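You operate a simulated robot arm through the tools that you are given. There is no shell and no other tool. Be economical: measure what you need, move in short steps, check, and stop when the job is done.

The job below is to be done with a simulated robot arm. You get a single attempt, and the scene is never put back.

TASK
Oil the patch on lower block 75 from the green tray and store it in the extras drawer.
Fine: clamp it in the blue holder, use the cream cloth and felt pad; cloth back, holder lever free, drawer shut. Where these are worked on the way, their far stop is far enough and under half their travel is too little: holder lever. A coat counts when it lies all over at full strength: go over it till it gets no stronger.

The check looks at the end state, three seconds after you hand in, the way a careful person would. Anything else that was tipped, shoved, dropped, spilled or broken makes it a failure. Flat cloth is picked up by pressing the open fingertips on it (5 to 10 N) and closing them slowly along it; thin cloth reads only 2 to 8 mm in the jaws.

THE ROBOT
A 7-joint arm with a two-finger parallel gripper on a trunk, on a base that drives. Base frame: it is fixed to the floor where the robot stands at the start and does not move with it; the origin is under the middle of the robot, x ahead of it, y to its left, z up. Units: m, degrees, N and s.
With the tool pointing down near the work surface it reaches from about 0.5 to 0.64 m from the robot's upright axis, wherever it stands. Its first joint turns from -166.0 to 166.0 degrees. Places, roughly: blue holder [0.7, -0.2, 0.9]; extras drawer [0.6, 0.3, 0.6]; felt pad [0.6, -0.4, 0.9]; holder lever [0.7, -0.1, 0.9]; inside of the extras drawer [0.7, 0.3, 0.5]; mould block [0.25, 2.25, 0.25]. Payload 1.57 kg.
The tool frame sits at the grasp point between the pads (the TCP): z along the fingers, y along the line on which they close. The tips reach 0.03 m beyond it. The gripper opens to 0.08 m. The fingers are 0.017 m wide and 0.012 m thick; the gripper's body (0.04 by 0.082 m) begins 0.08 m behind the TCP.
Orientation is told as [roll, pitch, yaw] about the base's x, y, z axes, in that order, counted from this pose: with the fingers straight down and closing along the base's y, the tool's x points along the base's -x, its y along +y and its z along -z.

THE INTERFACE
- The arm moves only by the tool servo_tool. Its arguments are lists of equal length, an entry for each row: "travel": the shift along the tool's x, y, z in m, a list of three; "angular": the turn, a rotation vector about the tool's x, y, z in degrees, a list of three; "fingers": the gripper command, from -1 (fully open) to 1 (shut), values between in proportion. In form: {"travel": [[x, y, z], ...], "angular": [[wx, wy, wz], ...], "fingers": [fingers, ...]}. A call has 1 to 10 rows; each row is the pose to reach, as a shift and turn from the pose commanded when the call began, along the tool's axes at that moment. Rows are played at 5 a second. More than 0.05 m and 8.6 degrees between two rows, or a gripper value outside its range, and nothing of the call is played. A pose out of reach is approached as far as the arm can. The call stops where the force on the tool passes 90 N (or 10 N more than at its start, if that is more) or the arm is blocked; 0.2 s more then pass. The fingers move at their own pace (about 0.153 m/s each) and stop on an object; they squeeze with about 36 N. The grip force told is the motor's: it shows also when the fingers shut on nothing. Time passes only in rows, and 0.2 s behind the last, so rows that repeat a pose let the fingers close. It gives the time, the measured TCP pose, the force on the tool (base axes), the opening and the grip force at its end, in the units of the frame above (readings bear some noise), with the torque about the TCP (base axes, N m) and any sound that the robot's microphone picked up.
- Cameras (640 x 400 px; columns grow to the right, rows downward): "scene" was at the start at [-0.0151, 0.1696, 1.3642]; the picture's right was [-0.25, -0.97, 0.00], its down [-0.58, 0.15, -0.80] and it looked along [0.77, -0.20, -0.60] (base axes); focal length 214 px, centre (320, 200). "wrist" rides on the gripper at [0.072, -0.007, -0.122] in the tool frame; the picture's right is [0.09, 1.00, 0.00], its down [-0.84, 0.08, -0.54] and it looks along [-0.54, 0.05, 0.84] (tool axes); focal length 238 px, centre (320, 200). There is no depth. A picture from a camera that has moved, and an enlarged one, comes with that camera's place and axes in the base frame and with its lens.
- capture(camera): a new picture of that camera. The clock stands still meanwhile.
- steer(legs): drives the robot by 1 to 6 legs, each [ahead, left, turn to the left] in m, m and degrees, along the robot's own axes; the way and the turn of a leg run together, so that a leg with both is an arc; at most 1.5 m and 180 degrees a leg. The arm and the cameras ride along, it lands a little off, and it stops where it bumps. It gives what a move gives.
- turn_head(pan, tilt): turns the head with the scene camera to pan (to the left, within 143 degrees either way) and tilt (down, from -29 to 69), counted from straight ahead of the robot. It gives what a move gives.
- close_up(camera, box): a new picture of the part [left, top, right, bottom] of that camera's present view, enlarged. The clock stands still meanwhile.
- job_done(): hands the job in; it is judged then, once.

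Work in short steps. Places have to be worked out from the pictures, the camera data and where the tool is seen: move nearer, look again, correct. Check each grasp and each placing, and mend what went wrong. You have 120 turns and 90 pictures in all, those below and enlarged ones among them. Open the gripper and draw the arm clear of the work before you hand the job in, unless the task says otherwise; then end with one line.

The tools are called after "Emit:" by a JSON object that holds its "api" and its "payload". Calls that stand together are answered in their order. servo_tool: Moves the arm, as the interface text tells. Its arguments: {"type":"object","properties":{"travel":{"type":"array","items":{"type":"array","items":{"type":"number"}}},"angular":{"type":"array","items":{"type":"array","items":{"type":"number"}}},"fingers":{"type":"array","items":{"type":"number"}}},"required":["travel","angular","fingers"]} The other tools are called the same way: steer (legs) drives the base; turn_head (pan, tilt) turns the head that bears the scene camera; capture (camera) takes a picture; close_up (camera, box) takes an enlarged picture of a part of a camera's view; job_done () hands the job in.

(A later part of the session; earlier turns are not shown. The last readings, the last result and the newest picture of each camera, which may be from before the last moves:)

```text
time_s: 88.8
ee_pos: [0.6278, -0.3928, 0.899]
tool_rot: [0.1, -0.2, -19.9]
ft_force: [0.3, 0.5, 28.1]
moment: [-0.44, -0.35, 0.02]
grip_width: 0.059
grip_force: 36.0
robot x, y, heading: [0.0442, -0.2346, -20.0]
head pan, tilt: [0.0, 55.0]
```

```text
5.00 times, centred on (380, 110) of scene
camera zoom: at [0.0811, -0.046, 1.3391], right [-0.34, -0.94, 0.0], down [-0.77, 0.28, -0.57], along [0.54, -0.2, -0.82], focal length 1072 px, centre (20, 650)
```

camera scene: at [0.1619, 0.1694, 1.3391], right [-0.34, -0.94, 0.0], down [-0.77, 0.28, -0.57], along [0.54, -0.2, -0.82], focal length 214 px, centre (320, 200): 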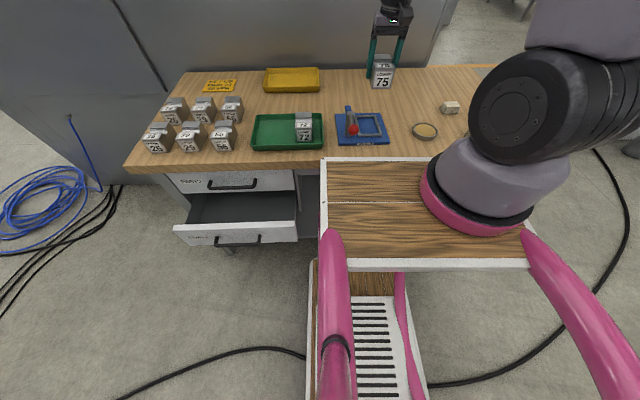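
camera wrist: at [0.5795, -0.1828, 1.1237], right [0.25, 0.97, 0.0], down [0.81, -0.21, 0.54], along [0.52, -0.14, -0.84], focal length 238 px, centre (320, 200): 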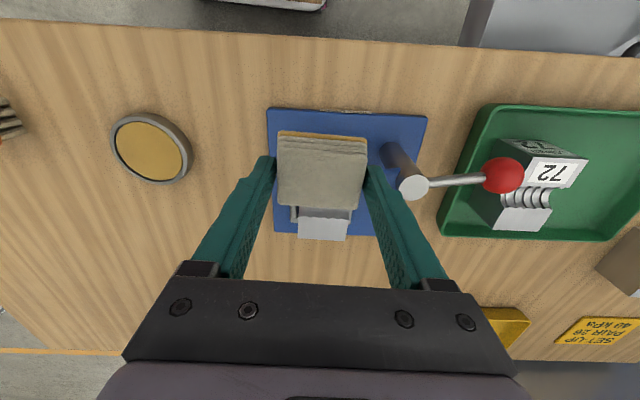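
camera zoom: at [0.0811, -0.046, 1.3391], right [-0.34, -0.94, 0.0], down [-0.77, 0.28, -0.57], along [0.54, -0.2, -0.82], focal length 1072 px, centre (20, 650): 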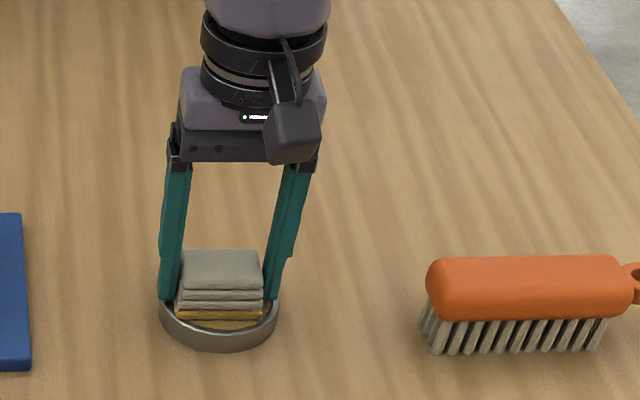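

Good: 28 N on the felt at z=0.899. I'll return and wipe, aiming for about 15–20 N at z≈0.949.

Emit:
{"api": "servo_tool", "payload": {"travel": [[0, 0, -0.05], [0, 0, -0.1], [-0.012, 0.045, -0.115], [-0.025, 0.09, -0.115], [-0.04, 0.135, -0.115], [-0.05, 0.18, -0.115], [-0.05, 0.199, -0.1], [-0.05, 0.199, -0.075], [-0.05, 0.199, -0.059], [-0.05, 0.199, -0.056]], "angular": [[0, 0, 0], [0, 0, 0], [0, 0, 0], [0, 0, 0], [0, 0, 0], [0, 0, 0], [0, 0, 0], [0, 0, 0], [0, 0, 0], [0, 0, 0]], "fingers": [1, 1, 1, 1, 1, 1, 1, 1, 1, 1]}}

Emit:
{"api": "servo_tool", "payload": {"travel": [[0, 0, 0.002], [0, 0, 0.003], [0, 0, 0.003]], "angular": [[0, 0, 0], [0, 0, 0], [0, 0, 0]], "fingers": [1, 1, 1]}}

```text
time_s: 91.0
ee_pos: [0.7411, -0.2204, 0.9538]
tool_rot: [0.1, -0.1, -20.0]
ft_force: [-0.6, -1.2, 0.3]
moment: [-0.01, -0.02, -0.02]
grip_width: 0.0589
grip_force: 36.0
robot x, y, heading: [0.0432, -0.2341, -20.1]
head pan, tilt: [0.0, 55.0]
```

```text
time_s: 91.8
ee_pos: [0.7431, -0.2229, 0.9516]
tool_rot: [0.1, 0.0, -19.8]
ft_force: [0.0, -0.6, -0.4]
moment: [-0.01, 0.04, 0.02]
grip_width: 0.0587
grip_force: 35.7
robot x, y, heading: [0.0432, -0.2372, -20.1]
head pan, tilt: [0.0, 55.0]
```

Emit:
{"api": "servo_tool", "payload": {"travel": [[0, 0, 0.002], [0, 0, 0.0025], [0, 0, 0.0025]], "angular": [[0, 0, 0], [0, 0, 0], [0, 0, 0]], "fingers": [1, 1, 1]}}

```text
time_s: 92.5
ee_pos: [0.7433, -0.2222, 0.9505]
tool_rot: [0.2, -0.2, -19.9]
ft_force: [-1.4, -1.5, 26.9]
moment: [-0.33, -0.09, 0.01]
grip_width: 0.0586
grip_force: 35.6
robot x, y, heading: [0.0452, -0.2313, -19.8]
head pan, tilt: [0.0, 55.0]
```

27 N on the patch. I'll wipe with two full stroke sets.

Emit:
{"api": "servo_tool", "payload": {"travel": [[-0.012, 0, -0.0004], [0.0, 0.004, -0.0004], [0.012, 0.004, -0.0004], [0.0, 0.004, -0.0004], [-0.012, -0.002, -0.0004], [0.0, -0.005, -0.0004], [0.012, -0.005, -0.0004], [0.0, -0.005, -0.0004], [-0.012, 0, -0.0002], [0, 0, -0.0002]], "angular": [[0, 0, 0], [0, 0, 0], [0, 0, 0], [0, 0, 0], [0, 0, 0], [0, 0, 0], [0, 0, 0], [0, 0, 0], [0, 0, 0], [0, 0, 0]], "fingers": [1, 1, 1, 1, 1, 1, 1, 1, 1, 1]}}

Emit:
{"api": "servo_tool", "payload": {"travel": [[-0.012, 0, 0.0004], [0.0, 0.004, 0.0004], [0.012, 0.004, 0.0004], [0.0, 0.004, 0.0004], [-0.012, -0.002, 0.0004], [0.0, -0.005, 0.0004], [0.012, -0.005, 0.0004], [0.0, -0.005, 0.0004], [-0.012, 0, 0.0004], [0, 0, 0.0004]], "angular": [[0, 0, 0], [0, 0, 0], [0, 0, 0], [0, 0, 0], [0, 0, 0], [0, 0, 0], [0, 0, 0], [0, 0, 0], [0, 0, 0], [0, 0, 0]], "fingers": [1, 1, 1, 1, 1, 1, 1, 1, 1, 1]}}

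Emit:
{"api": "servo_tool", "payload": {"travel": [[0, 0, -0.03], [0, -0.02, -0.06], [0, -0.06, -0.06], [0, -0.1, -0.06], [0.01, -0.12, -0.06]], "angular": [[0, 0, 0], [0, 0, 0], [0, 0, 0], [0, 0, 0], [0, 0, 0]], "fingers": [1, 1, 1, 1, 1]}}

Emit:
{"api": "close_up", "payload": {"camera": "wrist", "box": [410, 130, 510, 185]}}

```text
time_s: 94.8
ee_pos: [0.7421, -0.224, 0.9483]
tool_rot: [0.0, 0.2, -19.8]
ft_force: [-0.2, 0.2, 2.6]
moment: [-0.09, 0.03, 0.0]
grip_width: 0.0587
grip_force: 36.5
robot x, y, heading: [0.0421, -0.2344, -19.9]
head pan, tilt: [0.0, 55.0]
```

```text
time_s: 97.0
ee_pos: [0.7428, -0.2232, 0.9465]
tool_rot: [0.0, -0.1, -20.0]
ft_force: [4.5, -1.3, 14.1]
moment: [-0.11, -0.05, 0.02]
grip_width: 0.0589
grip_force: 35.9
robot x, y, heading: [0.0396, -0.2393, -20.2]
head pan, tilt: [0.0, 55.0]
```

```text
time_s: 98.2
ee_pos: [0.6925, -0.3293, 1.0098]
tool_rot: [0.2, 0.0, -20.0]
ft_force: [-0.8, 0.3, -1.0]
moment: [-0.01, 0.03, -0.01]
grip_width: 0.0588
grip_force: 36.2
robot x, y, heading: [0.0435, -0.233, -19.9]
head pan, tilt: [0.0, 55.0]
```

```text
6.40 times, centred on (460, 158) of wrist
camera zoom: at [0.6228, -0.3113, 1.1313], right [0.25, 0.97, 0.0], down [0.81, -0.21, 0.54], along [0.52, -0.14, -0.84], focal length 1525 px, centre (-576, 472)
```

zoom: 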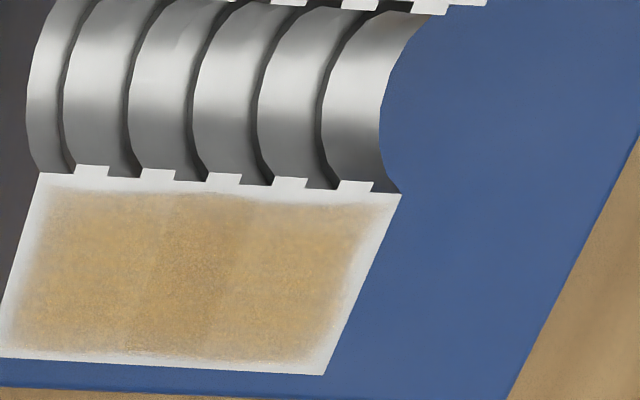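

The coat now looks even; I'd compare it with one more pass. Reload with a moderate press.

Emit:
{"api": "servo_tool", "payload": {"travel": [[0.018, -0.04, 0], [0.041, -0.083, 0.02], [0.041, -0.083, 0.06], [0.041, -0.083, 0.095], [0.041, -0.083, 0.108], [0.041, -0.083, 0.111], [0.041, -0.083, 0.1135], [0.041, -0.083, 0.1135]], "angular": [[0, 0, 0], [0, 0, 0], [0, 0, 0], [0, 0, 0], [0, 0, 0], [0, 0, 0], [0, 0, 0], [0, 0, 0]], "fingers": [1, 1, 1, 1, 1, 1, 1, 1]}}

```text
refused: row 2 steps farther than a row can; nothing moved
```

Emit:
{"api": "servo_tool", "payload": {"travel": [[0.018, -0.04, 0], [0.041, -0.08, 0.01], [0.041, -0.083, 0.055], [0.041, -0.083, 0.095], [0.041, -0.083, 0.108], [0.041, -0.083, 0.111], [0.041, -0.083, 0.1135], [0.041, -0.083, 0.1135]], "angular": [[0, 0, 0], [0, 0, 0], [0, 0, 0], [0, 0, 0], [0, 0, 0], [0, 0, 0], [0, 0, 0], [0, 0, 0]], "fingers": [1, 1, 1, 1, 1, 1, 1, 1]}}

```text
time_s: 100.0
ee_pos: [0.6229, -0.3978, 0.8953]
tool_rot: [0.1, -0.1, -19.9]
ft_force: [-1.3, -2.6, 26.1]
moment: [0.02, 0.45, 0.03]
grip_width: 0.0587
grip_force: 36.5
robot x, y, heading: [0.0393, -0.2339, -20.1]
head pan, tilt: [0.0, 55.0]
```

26 N on the felt. Back to the patch.

Emit:
{"api": "servo_tool", "payload": {"travel": [[0, 0, -0.05], [0, 0, -0.1], [-0.012, 0.045, -0.115], [-0.025, 0.09, -0.115], [-0.04, 0.135, -0.115], [-0.053, 0.18, -0.115], [-0.053, 0.205, -0.1], [-0.053, 0.205, -0.075], [-0.053, 0.205, -0.058], [-0.053, 0.205, -0.055]], "angular": [[0, 0, 0], [0, 0, 0], [0, 0, 0], [0, 0, 0], [0, 0, 0], [0, 0, 0], [0, 0, 0], [0, 0, 0], [0, 0, 0], [0, 0, 0]], "fingers": [1, 1, 1, 1, 1, 1, 1, 1, 1, 1]}}

Emit:
{"api": "servo_tool", "payload": {"travel": [[0, 0, 0.0015], [0, 0, 0.0025], [0, 0, 0.0025]], "angular": [[0, 0, 0], [0, 0, 0], [0, 0, 0]], "fingers": [1, 1, 1]}}

```text
time_s: 102.2
ee_pos: [0.7444, -0.2217, 0.9499]
tool_rot: [0.1, 0.0, -19.9]
ft_force: [0.4, 0.4, -0.5]
moment: [0.0, 0.0, -0.01]
grip_width: 0.0587
grip_force: 35.2
robot x, y, heading: [0.0436, -0.2357, -20.1]
head pan, tilt: [0.0, 55.0]
```

```text
time_s: 103.0
ee_pos: [0.7452, -0.2206, 0.9481]
tool_rot: [0.1, -0.2, -19.9]
ft_force: [-2.7, 0.2, 9.2]
moment: [-0.07, 0.2, 0.05]
grip_width: 0.0585
grip_force: 35.9
robot x, y, heading: [0.0419, -0.2328, -19.6]
head pan, tilt: [0.0, 55.0]
```

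9 N contact. I'll wipe two stroke sets centred on the patch, then look.

Emit:
{"api": "servo_tool", "payload": {"travel": [[-0.01, -0.003, 0.0004], [0.002, 0.002, 0.0004], [0.014, 0.002, 0.0004], [0.002, 0.002, 0.0004], [-0.01, -0.003, 0.0005], [0.002, -0.008, 0.0005], [0.014, -0.008, 0.0006], [0.002, -0.008, 0.0006], [-0.01, -0.003, 0.0007], [0.002, -0.003, 0.0008]], "angular": [[0, 0, 0], [0, 0, 0], [0, 0, 0], [0, 0, 0], [0, 0, 0], [0, 0, 0], [0, 0, 0], [0, 0, 0], [0, 0, 0], [0, 0, 0]], "fingers": [1, 1, 1, 1, 1, 1, 1, 1, 1, 1]}}

Emit:
{"api": "servo_tool", "payload": {"travel": [[-0.012, 0, 0.0004], [0.0, 0.004, 0.0004], [0.012, 0.004, 0.0005], [0.0, 0.004, 0.0006], [-0.012, -0.002, 0.0007], [0.0, -0.005, 0.0008], [0.012, -0.005, 0.0008], [0.0, -0.005, 0.0008], [-0.012, 0, 0.0008], [0, 0, 0.0008]], "angular": [[0, 0, 0], [0, 0, 0], [0, 0, 0], [0, 0, 0], [0, 0, 0], [0, 0, 0], [0, 0, 0], [0, 0, 0], [0, 0, 0], [0, 0, 0]], "fingers": [1, 1, 1, 1, 1, 1, 1, 1, 1, 1]}}

Emit:
{"api": "servo_tool", "payload": {"travel": [[0, 0, -0.03], [0, -0.02, -0.06], [0, -0.06, -0.06], [0, -0.1, -0.06], [0.01, -0.12, -0.06]], "angular": [[0, 0, 0], [0, 0, 0], [0, 0, 0], [0, 0, 0], [0, 0, 0]], "fingers": [1, 1, 1, 1, 1]}}

Emit:
{"api": "close_up", "payload": {"camera": "wrist", "box": [410, 130, 510, 185]}}

```text
time_s: 104.9
ee_pos: [0.7465, -0.2248, 0.9471]
tool_rot: [0.0, 0.1, -19.8]
ft_force: [-5.2, -0.7, 20.7]
moment: [-0.13, 0.25, -0.04]
grip_width: 0.059
grip_force: 35.9
robot x, y, heading: [0.0427, -0.2374, -20.1]
head pan, tilt: [0.0, 55.0]
stopped in row 9: the force on the tool passed its limit at 101 N (the readings are from after the stop); the commanded pose is now the measured one
```

```text
time_s: 107.1
ee_pos: [0.7461, -0.2265, 0.9447]
tool_rot: [0.0, 0.2, -20.1]
ft_force: [-0.7, 0.7, 0.8]
moment: [0.01, 0.0, -0.01]
grip_width: 0.0588
grip_force: 36.3
robot x, y, heading: [0.0406, -0.2402, -20.0]
head pan, tilt: [0.0, 55.0]
```

```text
time_s: 108.3
ee_pos: [0.6948, -0.3331, 1.0017]
tool_rot: [0.0, 0.2, -19.9]
ft_force: [0.3, 1.2, -1.3]
moment: [-0.02, 0.01, 0.03]
grip_width: 0.0586
grip_force: 36.2
robot x, y, heading: [0.0443, -0.236, -19.9]
head pan, tilt: [0.0, 55.0]
```

```text
6.40 times, centred on (460, 158) of wrist
camera zoom: at [0.625, -0.3154, 1.1248], right [0.25, 0.97, 0.0], down [0.82, -0.21, 0.54], along [0.52, -0.14, -0.84], focal length 1525 px, centre (-576, 472)
```

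zoom: 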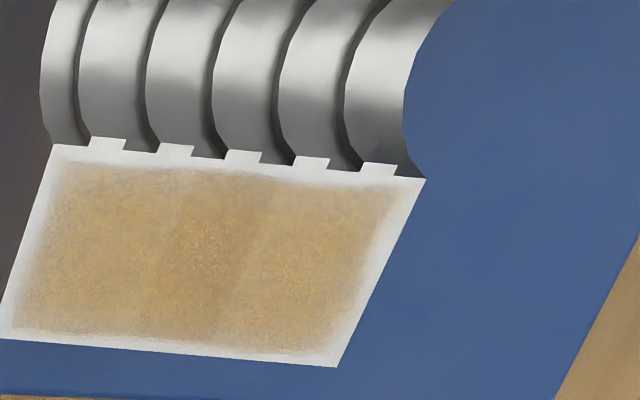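

The coat looks the same as after the last two passes, so it is saturated. Now the cloth goes back to its spot (n≈0.8645, e≈-0.2945).

Emit:
{"api": "servo_tool", "payload": {"travel": [[-0.018, -0.04, 0], [-0.036, -0.08, 0], [-0.054, -0.12, 0], [-0.072, -0.16, 0], [-0.09, -0.2, 0], [-0.0975, -0.219, 0.02], [-0.0975, -0.219, 0.06], [-0.0975, -0.219, 0.095], [-0.0975, -0.219, 0.11], [-0.0975, -0.219, 0.113]], "angular": [[0, 0, 0], [0, 0, 0], [0, 0, 0], [0, 0, 0], [0, 0, 0], [0, 0, 0], [0, 0, 0], [0, 0, 0], [0, 0, 0], [0, 0, 0]], "fingers": [1, 1, 1, 1, 1, 1, 1, 1, 1, 1]}}

Emit:
{"api": "servo_tool", "payload": {"travel": [[0, 0, 0.002], [0, 0, 0.004], [0, 0, 0.004]], "angular": [[0, 0, 0], [0, 0, 0], [0, 0, 0]], "fingers": [1, 1, 1]}}

Emit:
{"api": "close_up", "payload": {"camera": "scene", "box": [330, 50, 450, 140]}}

```text
time_s: 110.5
ee_pos: [0.7106, -0.5726, 0.8939]
tool_rot: [0.0, 0.2, -19.8]
ft_force: [0.5, 0.3, -0.5]
moment: [0.01, -0.01, 0.03]
grip_width: 0.0587
grip_force: 35.8
robot x, y, heading: [0.0415, -0.2349, -19.8]
head pan, tilt: [0.0, 55.0]
```

```text
time_s: 111.3
ee_pos: [0.7115, -0.5738, 0.8876]
tool_rot: [-0.1, 0.2, -19.8]
ft_force: [-0.5, 0.0, 0.5]
moment: [0.0, -0.01, -0.01]
grip_width: 0.0588
grip_force: 36.1
robot x, y, heading: [0.045, -0.2359, -20.0]
head pan, tilt: [0.0, 55.0]
```

```text
4.44 times, centred on (390, 95) of scene
camera zoom: at [0.0815, -0.0462, 1.3391], right [-0.34, -0.94, 0.0], down [-0.77, 0.28, -0.57], along [0.54, -0.2, -0.82], focal length 953 px, centre (9, 667)
```

zoom: 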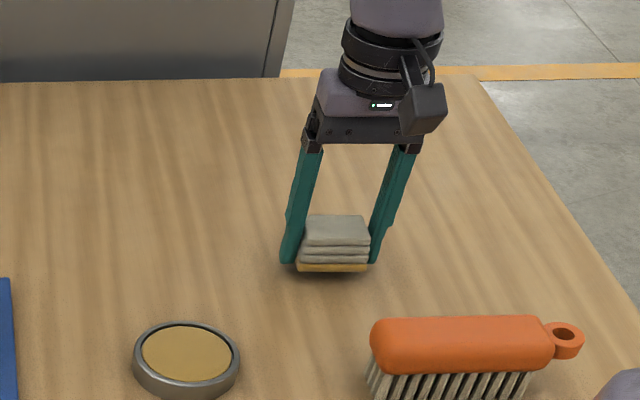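

Still a few mm above the bench. I'll lower gently to contact.

Emit:
{"api": "servo_tool", "payload": {"travel": [[0, 0, 0.002], [0, 0, 0.004], [0, 0, 0.004]], "angular": [[0, 0, 0], [0, 0, 0], [0, 0, 0]], "fingers": [1, 1, 1]}}

Emit:
{"api": "servo_tool", "payload": {"travel": [[0, 0, 0.001], [0, 0, 0.002], [0, 0, 0.002]], "angular": [[0, 0, 0], [0, 0, 0], [0, 0, 0]], "fingers": [1, 1, 1]}}

```text
time_s: 112.1
ee_pos: [0.7117, -0.5733, 0.8819]
tool_rot: [0.0, 0.1, -20.0]
ft_force: [0.7, -0.5, -1.2]
moment: [0.01, 0.02, 0.02]
grip_width: 0.0589
grip_force: 36.4
robot x, y, heading: [0.0452, -0.2351, -20.1]
head pan, tilt: [0.0, 55.0]
```

```text
time_s: 112.9
ee_pos: [0.7123, -0.5751, 0.8807]
tool_rot: [0.0, 0.2, -19.9]
ft_force: [-0.6, -0.1, -0.1]
moment: [-0.03, 0.01, 0.01]
grip_width: 0.0589
grip_force: 36.1
robot x, y, heading: [0.0408, -0.2355, -19.9]
head pan, tilt: [0.0, 55.0]
```

Emit:
{"api": "servo_tool", "payload": {"travel": [[0, 0, 0.001], [0, 0, 0.002], [0, 0, 0.002]], "angular": [[0, 0, 0], [0, 0, 0], [0, 0, 0]], "fingers": [1, 1, 1]}}

Emit:
{"api": "close_up", "payload": {"camera": "scene", "box": [350, 80, 420, 130]}}

```text
time_s: 113.7
ee_pos: [0.7114, -0.5746, 0.8812]
tool_rot: [-0.1, 0.1, -19.9]
ft_force: [-1.4, 3.0, 17.9]
moment: [-0.41, 0.1, -0.08]
grip_width: 0.059
grip_force: 35.9
robot x, y, heading: [0.041, -0.2372, -20.0]
head pan, tilt: [0.0, 55.0]
```

```text
8.00 times, centred on (385, 105) of scene
camera zoom: at [0.0809, -0.0458, 1.3391], right [-0.34, -0.94, 0.0], down [-0.77, 0.28, -0.57], along [0.54, -0.2, -0.82], focal length 1716 px, centre (-200, 960)
```

zoom: 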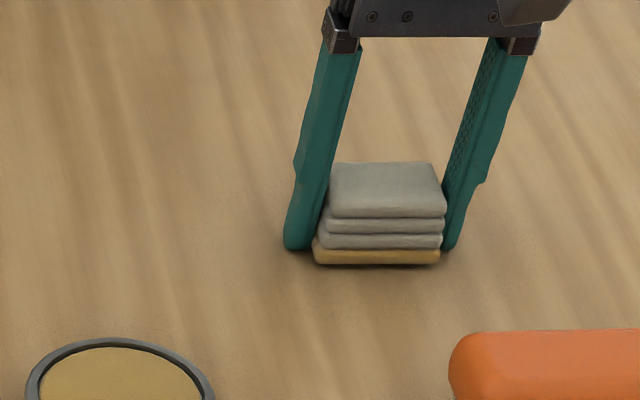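

The cloth is down on the bench (18 N). I'll release, lift, and check.

Emit:
{"api": "servo_tool", "payload": {"travel": [[0, 0, -0.001], [0, 0, -0.001], [0, 0, -0.001], [0, 0, -0.04], [0, 0, -0.09], [0, 0, -0.13], [0.03, 0.02, -0.15], [0.06, 0.04, -0.16]], "angular": [[0, 0, 0], [0, 0, 0], [0, 0, 0], [0, 0, 0], [0, 0, 0], [0, 0, 0], [0, 0, 0], [0, 0, 0]], "fingers": [-0.6, -0.9, -1, -1, -1, -1, -1, -1]}}

Emit:
{"api": "capture", "payload": {"camera": "wrist"}}

Emit:
{"api": "steer", "payload": {"legs": [[0, 0.2, 0]]}}

Emit:
{"api": "capture", "payload": {"camera": "scene"}}

```text
time_s: 115.5
ee_pos: [0.666, -0.5178, 1.0367]
tool_rot: [0.1, 0.2, -20.1]
ft_force: [0.2, -1.7, -1.0]
moment: [0.03, 0.01, 0.04]
grip_width: 0.0801
grip_force: 0.0
robot x, y, heading: [0.0404, -0.2366, -20.2]
head pan, tilt: [0.0, 55.0]
```

```text
22 pictures are left
camera wrist: at [0.5967, -0.4991, 1.1593], right [0.25, 0.97, 0.0], down [0.82, -0.21, 0.54], along [0.52, -0.14, -0.84], focal length 238 px, centre (320, 200)
```

wrist: 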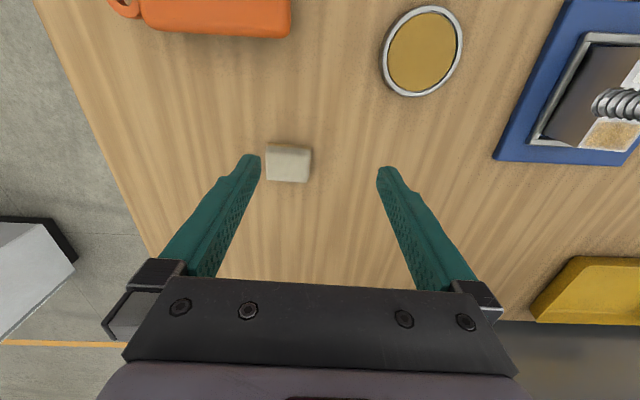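

```text
time_s: 117.1
ee_pos: [0.7342, -0.3286, 1.0356]
tool_rot: [0.0, 0.1, -19.7]
ft_force: [-0.1, 0.3, -0.5]
moment: [0.0, 0.03, -0.02]
grip_width: 0.0798
grip_force: 0.1
robot x, y, heading: [0.1086, -0.05, -20.0]
head pan, tilt: [0.0, 55.0]
```

```text
21 pictures are left
camera scene: at [0.1479, 0.1389, 1.3391], right [-0.34, -0.94, 0.0], down [-0.77, 0.28, -0.57], along [0.54, -0.19, -0.82], focal length 214 px, centre (320, 200)
```

scene: 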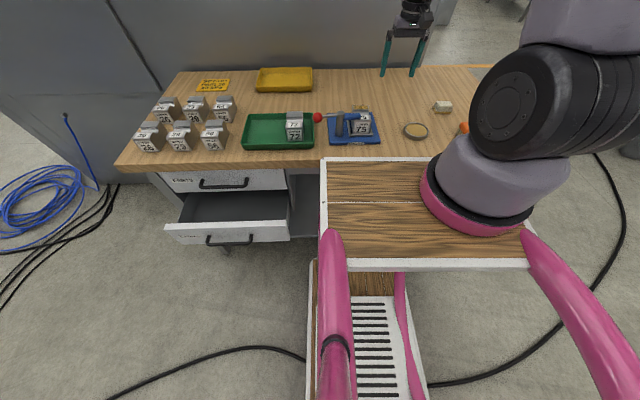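

The cloth is back in its place. Now to free the lever: fingertips closed, behind the knob at n≈0.737, e≈0.195.

Emit:
{"api": "servo_tool", "payload": {"travel": [[0.005, 0.045, 0], [0.015, 0.09, 0], [0.028, 0.135, 0], [0.045, 0.18, 0], [0.06, 0.225, 0], [0.0655, 0.253, 0], [0.0655, 0.253, 0.04], [0.0655, 0.253, 0.075], [0.0655, 0.253, 0.09], [0.0655, 0.253, 0.09]], "angular": [[0, 0, 0], [0, 0, 0], [0, 0, 0], [0, 0, 0], [0, 0, 0], [0, 0, 0], [0, 0, 0], [0, 0, 0], [0, 0, 0], [0, 0, 0]], "fingers": [0, 1, 1, 1, 1, 1, 1, 1, 1, 1]}}

Emit:
{"api": "capture", "payload": {"camera": "wrist"}}

```text
time_s: 119.3
ee_pos: [0.7593, -0.0691, 0.9474]
tool_rot: [0.0, 0.2, -19.7]
ft_force: [0.7, 0.4, 0.8]
moment: [0.0, 0.01, 0.0]
grip_width: 0.0
grip_force: 21.0
robot x, y, heading: [0.1096, -0.0507, -19.8]
head pan, tilt: [0.0, 55.0]
```

```text
20 pictures are left
camera wrist: at [0.6888, -0.0508, 1.069], right [0.25, 0.97, 0.0], down [0.82, -0.21, 0.54], along [0.52, -0.13, -0.84], focal length 238 px, centre (320, 200)
```

wrist: 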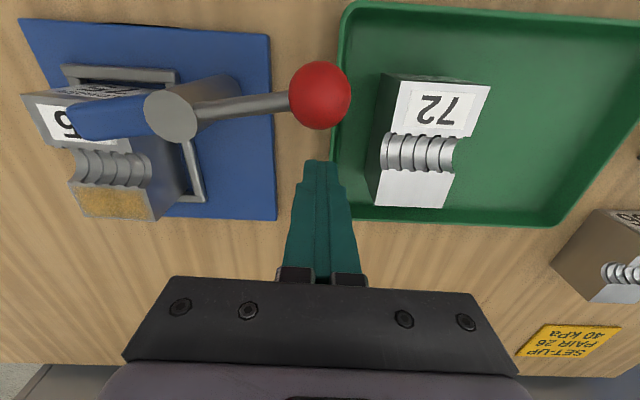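

The tips are right behind the knob. I'll push it back along the arc towards me.

Emit:
{"api": "servo_tool", "payload": {"travel": [[0.022, 0.003, 0], [0.046, 0.006, 0], [0.067, 0.001, 0], [0.086, -0.01, 0], [0.101, -0.027, 0], [0.11, -0.044, 0], [0.112, -0.052, 0], [0.112, -0.055, 0]], "angular": [[0, 0, 0], [0, 0, 0], [0, 0, 0], [0, 0, 0], [0, 0, 0], [0, 0, 0], [0, 0, 0], [0, 0, 0]], "fingers": [1, 1, 1, 1, 1, 1, 1, 1]}}

Emit:
{"api": "capture", "payload": {"camera": "wrist"}}

```text
time_s: 121.1
ee_pos: [0.6322, -0.0822, 0.9481]
tool_rot: [0.1, 0.2, -19.6]
ft_force: [1.4, 10.9, 5.9]
moment: [0.04, 0.0, -0.01]
grip_width: 0.0001
grip_force: 21.5
robot x, y, heading: [0.1068, -0.0509, -19.8]
head pan, tilt: [0.0, 55.0]
```

```text
19 pictures are left
camera wrist: at [0.5639, -0.0647, 1.0709], right [0.25, 0.97, 0.0], down [0.82, -0.21, 0.54], along [0.52, -0.13, -0.84], focal length 238 px, centre (320, 200)
```

wrist: 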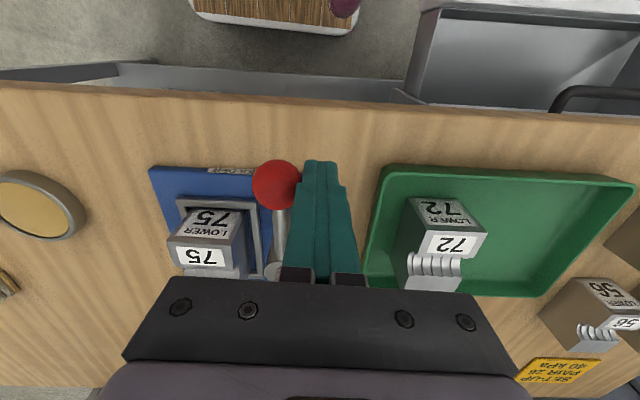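

The lever is back at its free stop. Before fetching the block I'll open the drawer further by pulling its front from inside, so I'll move above the drawer opening and look.

Emit:
{"api": "servo_tool", "payload": {"travel": [[0, 0.02, -0.02], [0.02, 0.05, -0.05], [0.035, 0.09, -0.05], [0.05, 0.13, -0.05], [0.065, 0.17, -0.05], [0.08, 0.21, -0.05], [0.09, 0.25, -0.05], [0.1, 0.27, -0.03], [0.1, 0.27, -0.03]], "angular": [[0, 0, 0], [0, 0, 0], [0, 0, 0], [0, 0, 0], [0, 0, 0], [0, 0, 0], [0, 0, 0], [0, 0, 0], [0, 0, 0]], "fingers": [1, 1, 1, 1, 1, 1, 1, 1, 1]}}

Emit:
{"api": "capture", "payload": {"camera": "wrist"}}

Emit:
{"api": "capture", "payload": {"camera": "scene"}}

```text
time_s: 123.1
ee_pos: [0.6315, 0.2014, 0.9788]
tool_rot: [0.0, 0.2, -19.7]
ft_force: [-0.2, 0.3, 0.0]
moment: [-0.04, -0.04, 0.0]
grip_width: 0.0003
grip_force: 21.1
robot x, y, heading: [0.1085, -0.0518, -19.9]
head pan, tilt: [0.0, 55.0]
```

```text
18 pictures are left
camera wrist: at [0.5616, 0.219, 1.102], right [0.25, 0.97, 0.0], down [0.82, -0.21, 0.54], along [0.52, -0.13, -0.84], focal length 238 px, centre (320, 200)
```

wrist: 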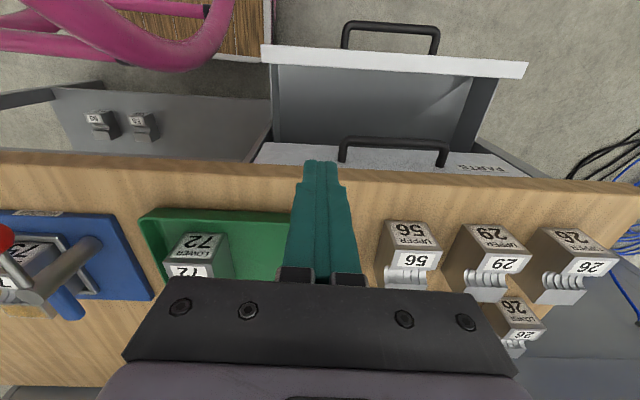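

```text
17 pictures are left
camera scene: at [0.1479, 0.1389, 1.3391], right [-0.34, -0.94, 0.0], down [-0.77, 0.28, -0.57], along [0.54, -0.19, -0.82], focal length 214 px, centre (320, 200)
```

scene: 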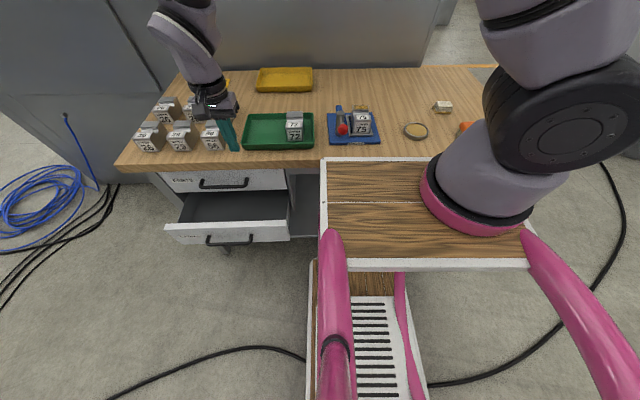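

Above the gap the drawer's front panel is at n≈0.455–0.485 and the upper drawer's face at n≈0.59, its handle starting at e≈0.45. I'll go straight down at n≈0.522, e≈0.385, in two stages.

Emit:
{"api": "servo_tool", "payload": {"travel": [[0.002, -0.02, 0], [0.003, -0.02, 0.045], [0.003, -0.02, 0.09], [0.003, -0.02, 0.135], [0.003, -0.02, 0.18], [0.003, -0.02, 0.18]], "angular": [[0, 0, 0], [0, 0, 0], [0, 0, 0], [0, 0, 0], [0, 0, 0], [0, 0, 0]], "fingers": [1, 1, 1, 1, 1, 1]}}

Emit:
{"api": "capture", "payload": {"camera": "scene"}}

```text
time_s: 124.5
ee_pos: [0.6202, 0.1853, 0.7971]
tool_rot: [0.0, 0.2, -19.8]
ft_force: [0.7, -0.4, -0.2]
moment: [-0.01, -0.01, 0.01]
grip_width: 0.0004
grip_force: 21.6
robot x, y, heading: [0.1073, -0.0506, -19.5]
head pan, tilt: [0.0, 55.0]
```

```text
16 pictures are left
camera scene: at [0.1479, 0.1389, 1.3391], right [-0.34, -0.94, 0.0], down [-0.77, 0.28, -0.57], along [0.54, -0.19, -0.82], focal length 214 px, centre (320, 200)
```

scene: 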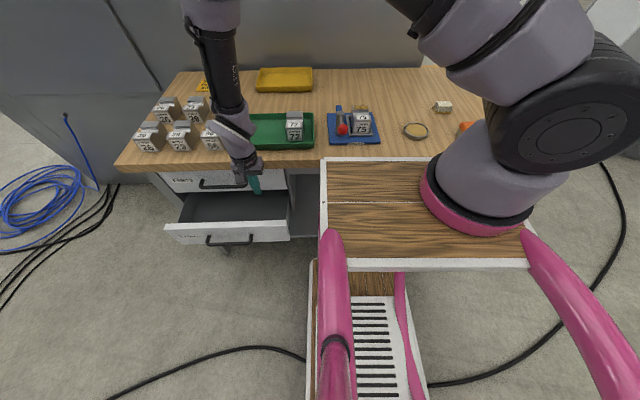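

Clear so far. I'll continue down until the tips are below the drawer's front edge.

Emit:
{"api": "servo_tool", "payload": {"travel": [[0, 0, 0.04], [0, 0, 0.08], [0, 0, 0.12], [0, 0, 0.16], [0, 0, 0.16]], "angular": [[0, 0, 0], [0, 0, 0], [0, 0, 0], [0, 0, 0], [0, 0, 0]], "fingers": [1, 1, 1, 1, 1]}}

Emit:
{"api": "close_up", "payload": {"camera": "scene", "box": [150, 60, 310, 260]}}

```text
time_s: 125.7
ee_pos: [0.619, 0.1878, 0.6362]
tool_rot: [0.1, 0.2, -19.7]
ft_force: [0.8, 0.2, -0.3]
moment: [0.03, 0.0, -0.01]
grip_width: 0.0
grip_force: 21.0
robot x, y, heading: [0.1104, -0.0507, -19.8]
head pan, tilt: [0.0, 55.0]
```

```text
2.00 times, centred on (230, 160) of scene
camera zoom: at [0.148, 0.1389, 1.3391], right [-0.34, -0.94, 0.0], down [-0.77, 0.28, -0.57], along [0.54, -0.19, -0.82], focal length 429 px, centre (500, 280)
```

zoom: 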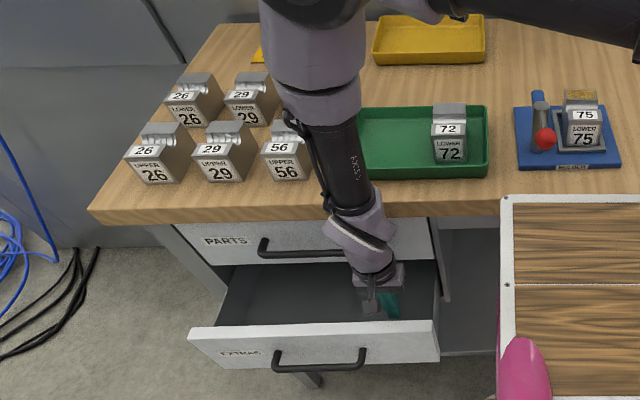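

The tips are inside the drawer behind its front panel. I'll pull it towards me by about 0.11 m.

Emit:
{"api": "servo_tool", "payload": {"travel": [[0.025, 0, 0], [0.045, 0, 0], [0.065, 0, 0], [0.085, 0, 0], [0.105, 0, 0], [0.125, 0, 0], [0.14, 0, 0], [0.14, 0, 0]], "angular": [[0, 0, 0], [0, 0, 0], [0, 0, 0], [0, 0, 0], [0, 0, 0], [0, 0, 0], [0, 0, 0], [0, 0, 0]], "fingers": [1, 1, 1, 1, 1, 1, 1, 1]}}

Emit:
{"api": "capture", "payload": {"camera": "scene"}}

```text
time_s: 127.5
ee_pos: [0.4865, 0.2339, 0.6385]
tool_rot: [0.0, 0.2, -19.8]
ft_force: [0.4, -0.2, 0.5]
moment: [-0.01, -0.03, -0.01]
grip_width: 0.0
grip_force: 21.4
robot x, y, heading: [0.1049, -0.0506, -19.8]
head pan, tilt: [0.0, 55.0]
```

```text
14 pictures are left
camera scene: at [0.1479, 0.139, 1.3391], right [-0.34, -0.94, 0.0], down [-0.77, 0.28, -0.57], along [0.54, -0.19, -0.82], focal length 214 px, centre (320, 200)
```

scene: 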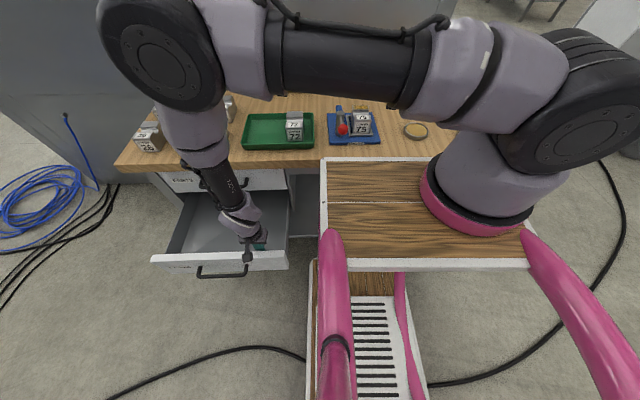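

The drawer is open with about 0.22 m of clear gap. I'll withdraw upwards.

Emit:
{"api": "servo_tool", "payload": {"travel": [[-0.03, 0, 0], [-0.03, 0, -0.045], [-0.03, 0, -0.09], [-0.03, 0, -0.135], [-0.03, 0, -0.18], [-0.03, 0, -0.225], [-0.03, 0, -0.27], [-0.03, 0, -0.315], [-0.03, 0, -0.36], [-0.03, 0, -0.4]], "angular": [[0, 0, 0], [0, 0, 0], [0, 0, 0], [0, 0, 0], [0, 0, 0], [0, 0, 0], [0, 0, 0], [0, 0, 0], [0, 0, 0], [0, 0, 0]], "fingers": [1, 1, 1, 1, 1, 1, 1, 1, 1, 1]}}

Emit:
{"api": "servo_tool", "payload": {"travel": [[-0.034, -0.034, 0], [-0.068, -0.068, 0], [-0.102, -0.102, 0], [-0.136, -0.136, 0], [-0.17, -0.17, 0], [-0.204, -0.204, 0], [-0.238, -0.238, 0], [-0.272, -0.272, 0], [-0.306, -0.306, 0], [-0.338, -0.34, 0]], "angular": [[0, 0, 0], [0, 0, 0], [0, 0, 0], [0, 0, 0], [0, 0, 0], [0, 0, 0], [0, 0, 0], [0, 0, 0], [0, 0, 0], [0, 0, 0]], "fingers": [1, 1, 1, 1, 1, 0, -1, -1, -1, -1]}}

Emit:
{"api": "capture", "payload": {"camera": "wrist"}}

```text
time_s: 129.7
ee_pos: [0.5154, 0.2228, 1.0384]
tool_rot: [0.0, 0.2, -19.8]
ft_force: [-0.4, 0.8, 0.2]
moment: [-0.03, -0.01, 0.04]
grip_width: 0.0
grip_force: 21.1
robot x, y, heading: [0.1093, -0.0471, -19.9]
head pan, tilt: [0.0, 55.0]
```

```text
time_s: 131.9
ee_pos: [0.7229, -0.2142, 1.0372]
tool_rot: [0.0, 0.1, -19.8]
ft_force: [1.0, 0.2, -0.2]
moment: [-0.09, -0.05, -0.04]
grip_width: 0.08
grip_force: 0.0
robot x, y, heading: [0.1095, -0.0518, -19.7]
head pan, tilt: [0.0, 55.0]
```

```text
13 pictures are left
camera wrist: at [0.6531, -0.1964, 1.1607], right [0.25, 0.97, 0.0], down [0.82, -0.21, 0.54], along [0.52, -0.13, -0.84], focal length 238 px, centre (320, 200)
```

wrist: 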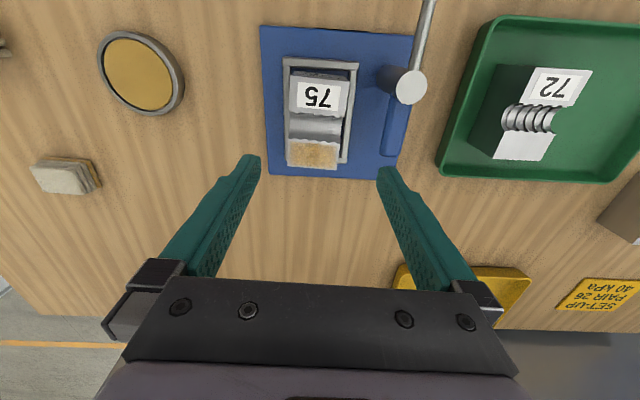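

Aligned over the block. I'll descend with open fingers to z≈0.904 and grip its sides.

Emit:
{"api": "servo_tool", "payload": {"travel": [[0.003, -0.001, 0.04], [0.003, -0.001, 0.08], [0.003, -0.001, 0.11], [0.003, -0.001, 0.125], [0.003, -0.001, 0.133], [0.003, -0.001, 0.133]], "angular": [[0, 0, 0], [0, 0, 0], [0, 0, 0], [0, 0, 0], [0, 0, 0], [0, 0, 0]], "fingers": [-1, -1, -1, -1, -1, -1]}}

Emit:
{"api": "servo_tool", "payload": {"travel": [[0, 0, 0], [0, 0, 0], [0, 0, 0], [0, 0, 0]], "angular": [[0, 0, 0], [0, 0, 0], [0, 0, 0], [0, 0, 0]], "fingers": [-0.5, 0, 1, 1]}}

Emit:
{"api": "servo_tool", "payload": {"travel": [[0, 0, -0.02], [0, 0, -0.05], [0, 0, -0.09], [0, 0, -0.13], [0, 0, -0.15]], "angular": [[0, 0, 0], [0, 0, 0], [0, 0, 0], [0, 0, 0], [0, 0, 0]], "fingers": [1, 1, 1, 1, 1]}}

Emit:
{"api": "capture", "payload": {"camera": "wrist"}}

```text
time_s: 133.3
ee_pos: [0.7195, -0.2113, 0.9037]
tool_rot: [0.0, 0.3, -19.8]
ft_force: [0.1, 0.2, -0.2]
moment: [-0.03, -0.04, -0.01]
grip_width: 0.08
grip_force: 0.1
robot x, y, heading: [0.1108, -0.0468, -19.7]
head pan, tilt: [0.0, 55.0]
```

```text
time_s: 134.3
ee_pos: [0.7199, -0.2123, 0.904]
tool_rot: [0.0, 0.3, -19.7]
ft_force: [0.3, -6.5, -0.5]
moment: [-0.23, -0.04, 0.39]
grip_width: 0.0546
grip_force: 35.6
robot x, y, heading: [0.1094, -0.05, -19.5]
head pan, tilt: [0.0, 55.0]
```

```text
time_s: 135.5
ee_pos: [0.7179, -0.2102, 1.055]
tool_rot: [0.0, 0.4, -19.7]
ft_force: [-0.4, 0.5, -6.4]
moment: [0.02, 0.06, -0.02]
grip_width: 0.0549
grip_force: 36.2
robot x, y, heading: [0.1097, -0.0492, -19.8]
head pan, tilt: [0.0, 55.0]
```

```text
12 pictures are left
camera wrist: at [0.6486, -0.1921, 1.1781], right [0.25, 0.97, 0.0], down [0.82, -0.21, 0.54], along [0.52, -0.13, -0.84], focal length 238 px, centre (320, 200)
```

wrist: 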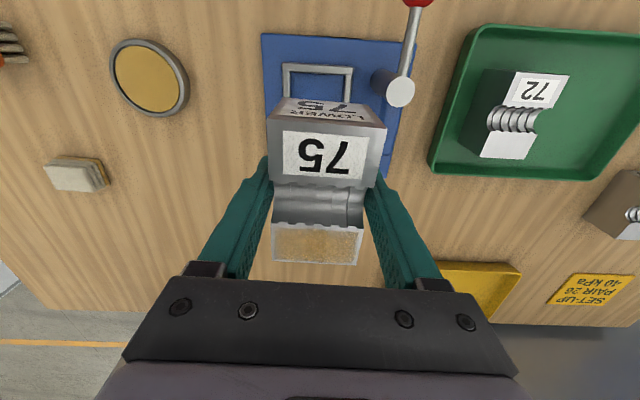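

Block in hand with its coat intact. I'll carry it over to above the drawer gap (n≈0.465, e≈0.40).

Emit:
{"api": "servo_tool", "payload": {"travel": [[0.0, 0.03, 0], [0.025, 0.07, 0], [0.055, 0.105, 0], [0.085, 0.14, 0], [0.115, 0.175, 0], [0.15, 0.21, 0], [0.185, 0.245, 0], [0.22, 0.28, 0], [0.252, 0.316, 0], [0.282, 0.352, 0]], "angular": [[0, 0, 0], [0, 0, 0], [0, 0, 0], [0, 0, 0], [0, 0, 0], [0, 0, 0], [0, 0, 0], [0, 0, 0], [0, 0, 0], [0, 0, 0]], "fingers": [1, 1, 1, 1, 1, 1, 1, 1, 1, 1]}}

Emit:
{"api": "capture", "payload": {"camera": "wrist"}}

```text
time_s: 137.7
ee_pos: [0.572, 0.2129, 1.0559]
tool_rot: [-0.1, 0.2, -19.9]
ft_force: [0.6, -0.1, -6.2]
moment: [0.06, 0.04, 0.03]
grip_width: 0.055
grip_force: 36.3
robot x, y, heading: [0.1119, -0.0482, -19.5]
head pan, tilt: [0.0, 55.0]
```

```text
11 pictures are left
camera wrist: at [0.5023, 0.2312, 1.1786], right [0.25, 0.97, 0.0], down [0.82, -0.21, 0.54], along [0.52, -0.14, -0.84], focal length 238 px, centre (320, 200)
```

wrist: 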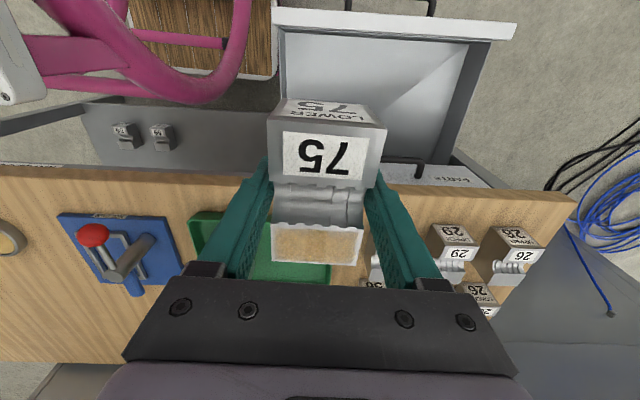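

The drawer cavity below is clear (n 0.36–0.59, right wall e≈0.32). I'll lower the block into it.

Emit:
{"api": "servo_tool", "payload": {"travel": [[0, 0.003, 0.045], [0, 0.005, 0.09], [0, 0.005, 0.135], [0, 0.005, 0.18], [0, 0.005, 0.225], [0, 0.005, 0.27], [0, 0.005, 0.315], [0, 0.005, 0.36], [0, 0.005, 0.4], [0, 0.005, 0.4]], "angular": [[0, 0, 0], [0, 0, 0], [0, 0, 0], [0, 0, 0], [0, 0, 0], [0, 0, 0], [0, 0, 0], [0, 0, 0], [0, 0, 0], [0, 0, 0]], "fingers": [1, 1, 1, 1, 1, 1, 1, 1, 1, 1]}}

Emit:
{"api": "close_up", "payload": {"camera": "scene", "box": [140, 130, 320, 290]}}

```text
time_s: 139.9
ee_pos: [0.5727, 0.2198, 0.6567]
tool_rot: [-0.1, 0.2, -19.7]
ft_force: [0.7, 0.2, -6.6]
moment: [0.02, -0.01, -0.02]
grip_width: 0.0546
grip_force: 35.5
robot x, y, heading: [0.1083, -0.0477, -19.5]
head pan, tilt: [0.0, 55.0]
```

```text
2.50 times, centred on (230, 210) of scene
camera zoom: at [0.1481, 0.139, 1.3391], right [-0.34, -0.94, 0.0], down [-0.77, 0.28, -0.57], along [0.54, -0.19, -0.82], focal length 536 px, centre (545, 175)
```

zoom: 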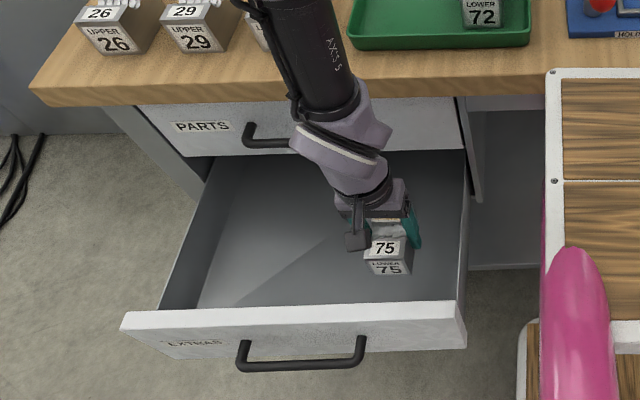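

Inside the drawer and clear of the walls. I'll continue down in stages until it touches the floor.

Emit:
{"api": "servo_tool", "payload": {"travel": [[0, 0, 0.015], [0, 0, 0.03], [0, 0, 0.04], [0, 0, 0.045]], "angular": [[0, 0, 0], [0, 0, 0], [0, 0, 0], [0, 0, 0]], "fingers": [1, 1, 1, 1]}}

Emit:
{"api": "servo_tool", "payload": {"travel": [[0, 0, 0.005], [0, 0, 0.01], [0, 0, 0.013], [0, 0, 0.015], [0, 0, 0.015]], "angular": [[0, 0, 0], [0, 0, 0], [0, 0, 0], [0, 0, 0], [0, 0, 0]], "fingers": [1, 1, 1, 1, 1]}}

```text
time_s: 140.9
ee_pos: [0.5721, 0.2219, 0.6113]
tool_rot: [0.0, 0.1, -19.7]
ft_force: [0.4, -1.7, -6.9]
moment: [0.01, 0.0, 0.01]
grip_width: 0.0546
grip_force: 35.9
robot x, y, heading: [0.1115, -0.0492, -19.6]
head pan, tilt: [0.0, 55.0]
```

```text
time_s: 142.1
ee_pos: [0.5726, 0.2218, 0.5969]
tool_rot: [-0.1, 0.3, -19.7]
ft_force: [-0.7, -0.2, -7.1]
moment: [0.01, 0.04, 0.04]
grip_width: 0.0549
grip_force: 36.1
robot x, y, heading: [0.1113, -0.0477, -19.6]
head pan, tilt: [0.0, 55.0]
```

Emit:
{"api": "servo_tool", "payload": {"travel": [[0, 0, 0.005], [0, 0, 0.01], [0, 0, 0.013], [0, 0, 0.015], [0, 0, 0.015]], "angular": [[0, 0, 0], [0, 0, 0], [0, 0, 0], [0, 0, 0], [0, 0, 0]], "fingers": [1, 1, 1, 1, 1]}}

Emit:
{"api": "close_up", "payload": {"camera": "scene", "box": [190, 180, 310, 270]}}

```text
time_s: 143.3
ee_pos: [0.5715, 0.2211, 0.5799]
tool_rot: [0.0, 0.2, -19.7]
ft_force: [0.9, 0.0, -7.8]
moment: [0.01, 0.02, 0.03]
grip_width: 0.0546
grip_force: 36.1
robot x, y, heading: [0.1124, -0.0491, -19.8]
head pan, tilt: [0.0, 55.0]
```

```text
4.44 times, centred on (250, 225) of scene
camera zoom: at [0.1481, 0.139, 1.3391], right [-0.34, -0.94, 0.0], down [-0.77, 0.28, -0.57], along [0.54, -0.19, -0.82], focal length 953 px, centre (631, 89)
```

zoom: 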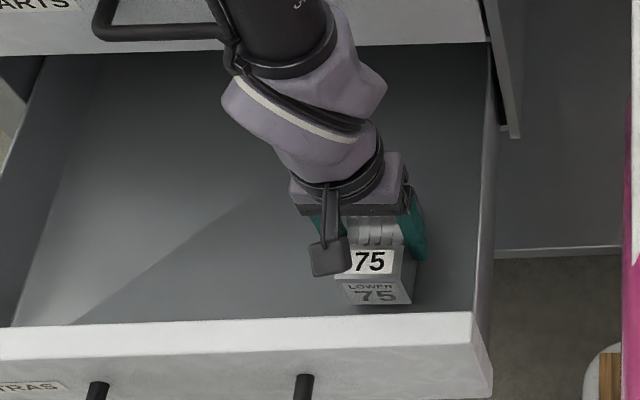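

No floor contact at TCP 0.58. The wrist passes beside the upper handle without touching. I'll continue down slowly.

Emit:
{"api": "servo_tool", "payload": {"travel": [[0, -0.003, 0.004], [0, -0.004, 0.008], [0, -0.004, 0.01], [0, -0.004, 0.012], [0, -0.004, 0.012]], "angular": [[0, 0, 0], [0, 0, 0], [0, 0, 0], [0, 0, 0], [0, 0, 0]], "fingers": [1, 1, 1, 1, 1]}}

Emit:
{"api": "servo_tool", "payload": {"travel": [[0, 0, 0.003], [0, 0, 0.006], [0, 0, 0.008], [0, 0, 0.01], [0, 0, 0.01]], "angular": [[0, 0, 0], [0, 0, 0], [0, 0, 0], [0, 0, 0], [0, 0, 0]], "fingers": [1, 1, 1, 1, 1]}}

```text
time_s: 144.5
ee_pos: [0.5707, 0.2171, 0.5679]
tool_rot: [0.1, 0.2, -19.8]
ft_force: [-1.5, -6.9, 22.9]
moment: [-0.33, 0.07, -0.08]
grip_width: 0.0548
grip_force: 36.3
robot x, y, heading: [0.1117, -0.0474, -19.9]
head pan, tilt: [0.0, 55.0]
```

```text
time_s: 145.1
ee_pos: [0.5732, 0.2182, 0.5666]
tool_rot: [0.0, 0.2, -19.7]
ft_force: [-1.3, -8.7, 25.3]
moment: [-0.51, 0.36, 0.11]
grip_width: 0.0546
grip_force: 36.0
robot x, y, heading: [0.107, -0.0501, -20.1]
head pan, tilt: [0.0, 55.0]
stopped in row 2: the force on the tool passed its limit at 100 N (the readings are from after the stop); the commanded pose is now the measured one
```

The block stands on the drawer floor. I'll release and lift straight out.

Emit:
{"api": "servo_tool", "payload": {"travel": [[0, 0, -0.001], [0, 0, -0.001], [0, 0, -0.001], [0, 0, -0.001], [0, 0, -0.03], [0, 0, -0.07], [0, 0, -0.115], [0, 0, -0.16], [0, 0, -0.2], [0, 0, -0.24]], "angular": [[0, 0, 0], [0, 0, 0], [0, 0, 0], [0, 0, 0], [0, 0, 0], [0, 0, 0], [0, 0, 0], [0, 0, 0], [0, 0, 0], [0, 0, 0]], "fingers": [0, -0.5, -0.7, -0.7, -0.7, -0.7, -0.7, -0.7, -0.7, -0.7]}}

Emit:
{"api": "capture", "payload": {"camera": "wrist"}}

```text
time_s: 147.3
ee_pos: [0.571, 0.2162, 0.8044]
tool_rot: [0.0, 0.2, -19.8]
ft_force: [0.1, 0.0, -0.4]
moment: [0.0, 0.04, -0.01]
grip_width: 0.0678
grip_force: 0.1
robot x, y, heading: [0.1099, -0.0497, -19.9]
head pan, tilt: [0.0, 55.0]
```

```text
8 pictures are left
camera wrist: at [0.5013, 0.2345, 0.9274], right [0.25, 0.97, 0.0], down [0.82, -0.21, 0.54], along [0.52, -0.14, -0.84], focal length 238 px, centre (320, 200)
```

wrist: 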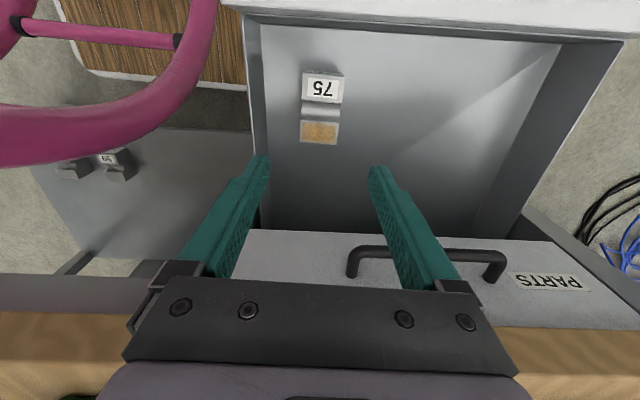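

The block stands upright in the drawer with its coat intact. To shut the drawer I'll push its front from outside with a tilted tool, so the wrist stays clear of the bench edge. First I'll move out over the panel and tilt.

Emit:
{"api": "servo_tool", "payload": {"travel": [[0.04, 0, -0.01], [0.08, 0, -0.01], [0.12, 0, -0.01], [0.16, 0, -0.01], [0.185, 0, -0.01], [0.185, 0, -0.01], [0.185, 0, -0.01], [0.185, 0, -0.01], [0.185, 0, -0.01]], "angular": [[0, 0, 0], [0, 0, 0], [0, 0, 0], [0, 0, 0], [0, -8, 0], [0, -16, 0], [0, -24, 0], [0, -30, 0], [0, -30, 0]], "fingers": [1, 1, 1, 1, 1, 1, 1, 1, 1]}}

Emit:
{"api": "capture", "payload": {"camera": "scene"}}

```text
time_s: 148.9
ee_pos: [0.5127, 0.2467, 0.8285]
tool_rot: [1.2, -22.3, -34.5]
ft_force: [-0.8, -0.8, -0.6]
moment: [0.02, -0.05, 0.03]
grip_width: 0.0
grip_force: 21.6
robot x, y, heading: [0.1091, -0.0509, -19.9]
head pan, tilt: [0.0, 55.0]
stopped in row 8: the arm was blocked; the commanded pose is now the measured one
```

```text
7 pictures are left
camera scene: at [0.1315, 0.1521, 1.3214], right [-0.22, -0.98, 0.0], down [-0.92, 0.21, -0.32], along [0.32, -0.07, -0.95], focal length 214 px, centre (320, 200)
```

scene: 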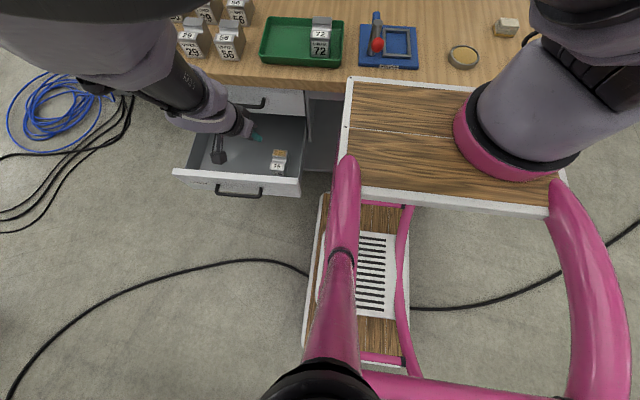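

The arm was blocked: it ran into the robot's own head because the spot is too close to the body. I'll back the base off 0.17 m, which carries the tool clear above the panel.

Emit:
{"api": "steer", "payload": {"legs": [[-0.17, 0, 0]]}}

Emit:
{"api": "turn_head", "payload": {"pan": 10, "tilt": 50}}

```text
time_s: 150.4
ee_pos: [0.352, 0.3048, 0.8278]
tool_rot: [1.1, -22.2, -34.6]
ft_force: [-0.2, 0.6, 0.2]
moment: [0.0, -0.01, -0.02]
grip_width: 0.0
grip_force: 21.7
robot x, y, heading: [-0.0471, 0.0085, -20.3]
head pan, tilt: [0.0, 55.0]
```

```text
time_s: 151.1
ee_pos: [0.3587, 0.3013, 0.8276]
tool_rot: [1.1, -22.2, -35.4]
ft_force: [0.5, -0.1, 0.8]
moment: [0.01, -0.03, 0.03]
grip_width: 0.0
grip_force: 21.0
robot x, y, heading: [-0.0548, 0.0066, -20.2]
head pan, tilt: [10.0, 50.0]
```

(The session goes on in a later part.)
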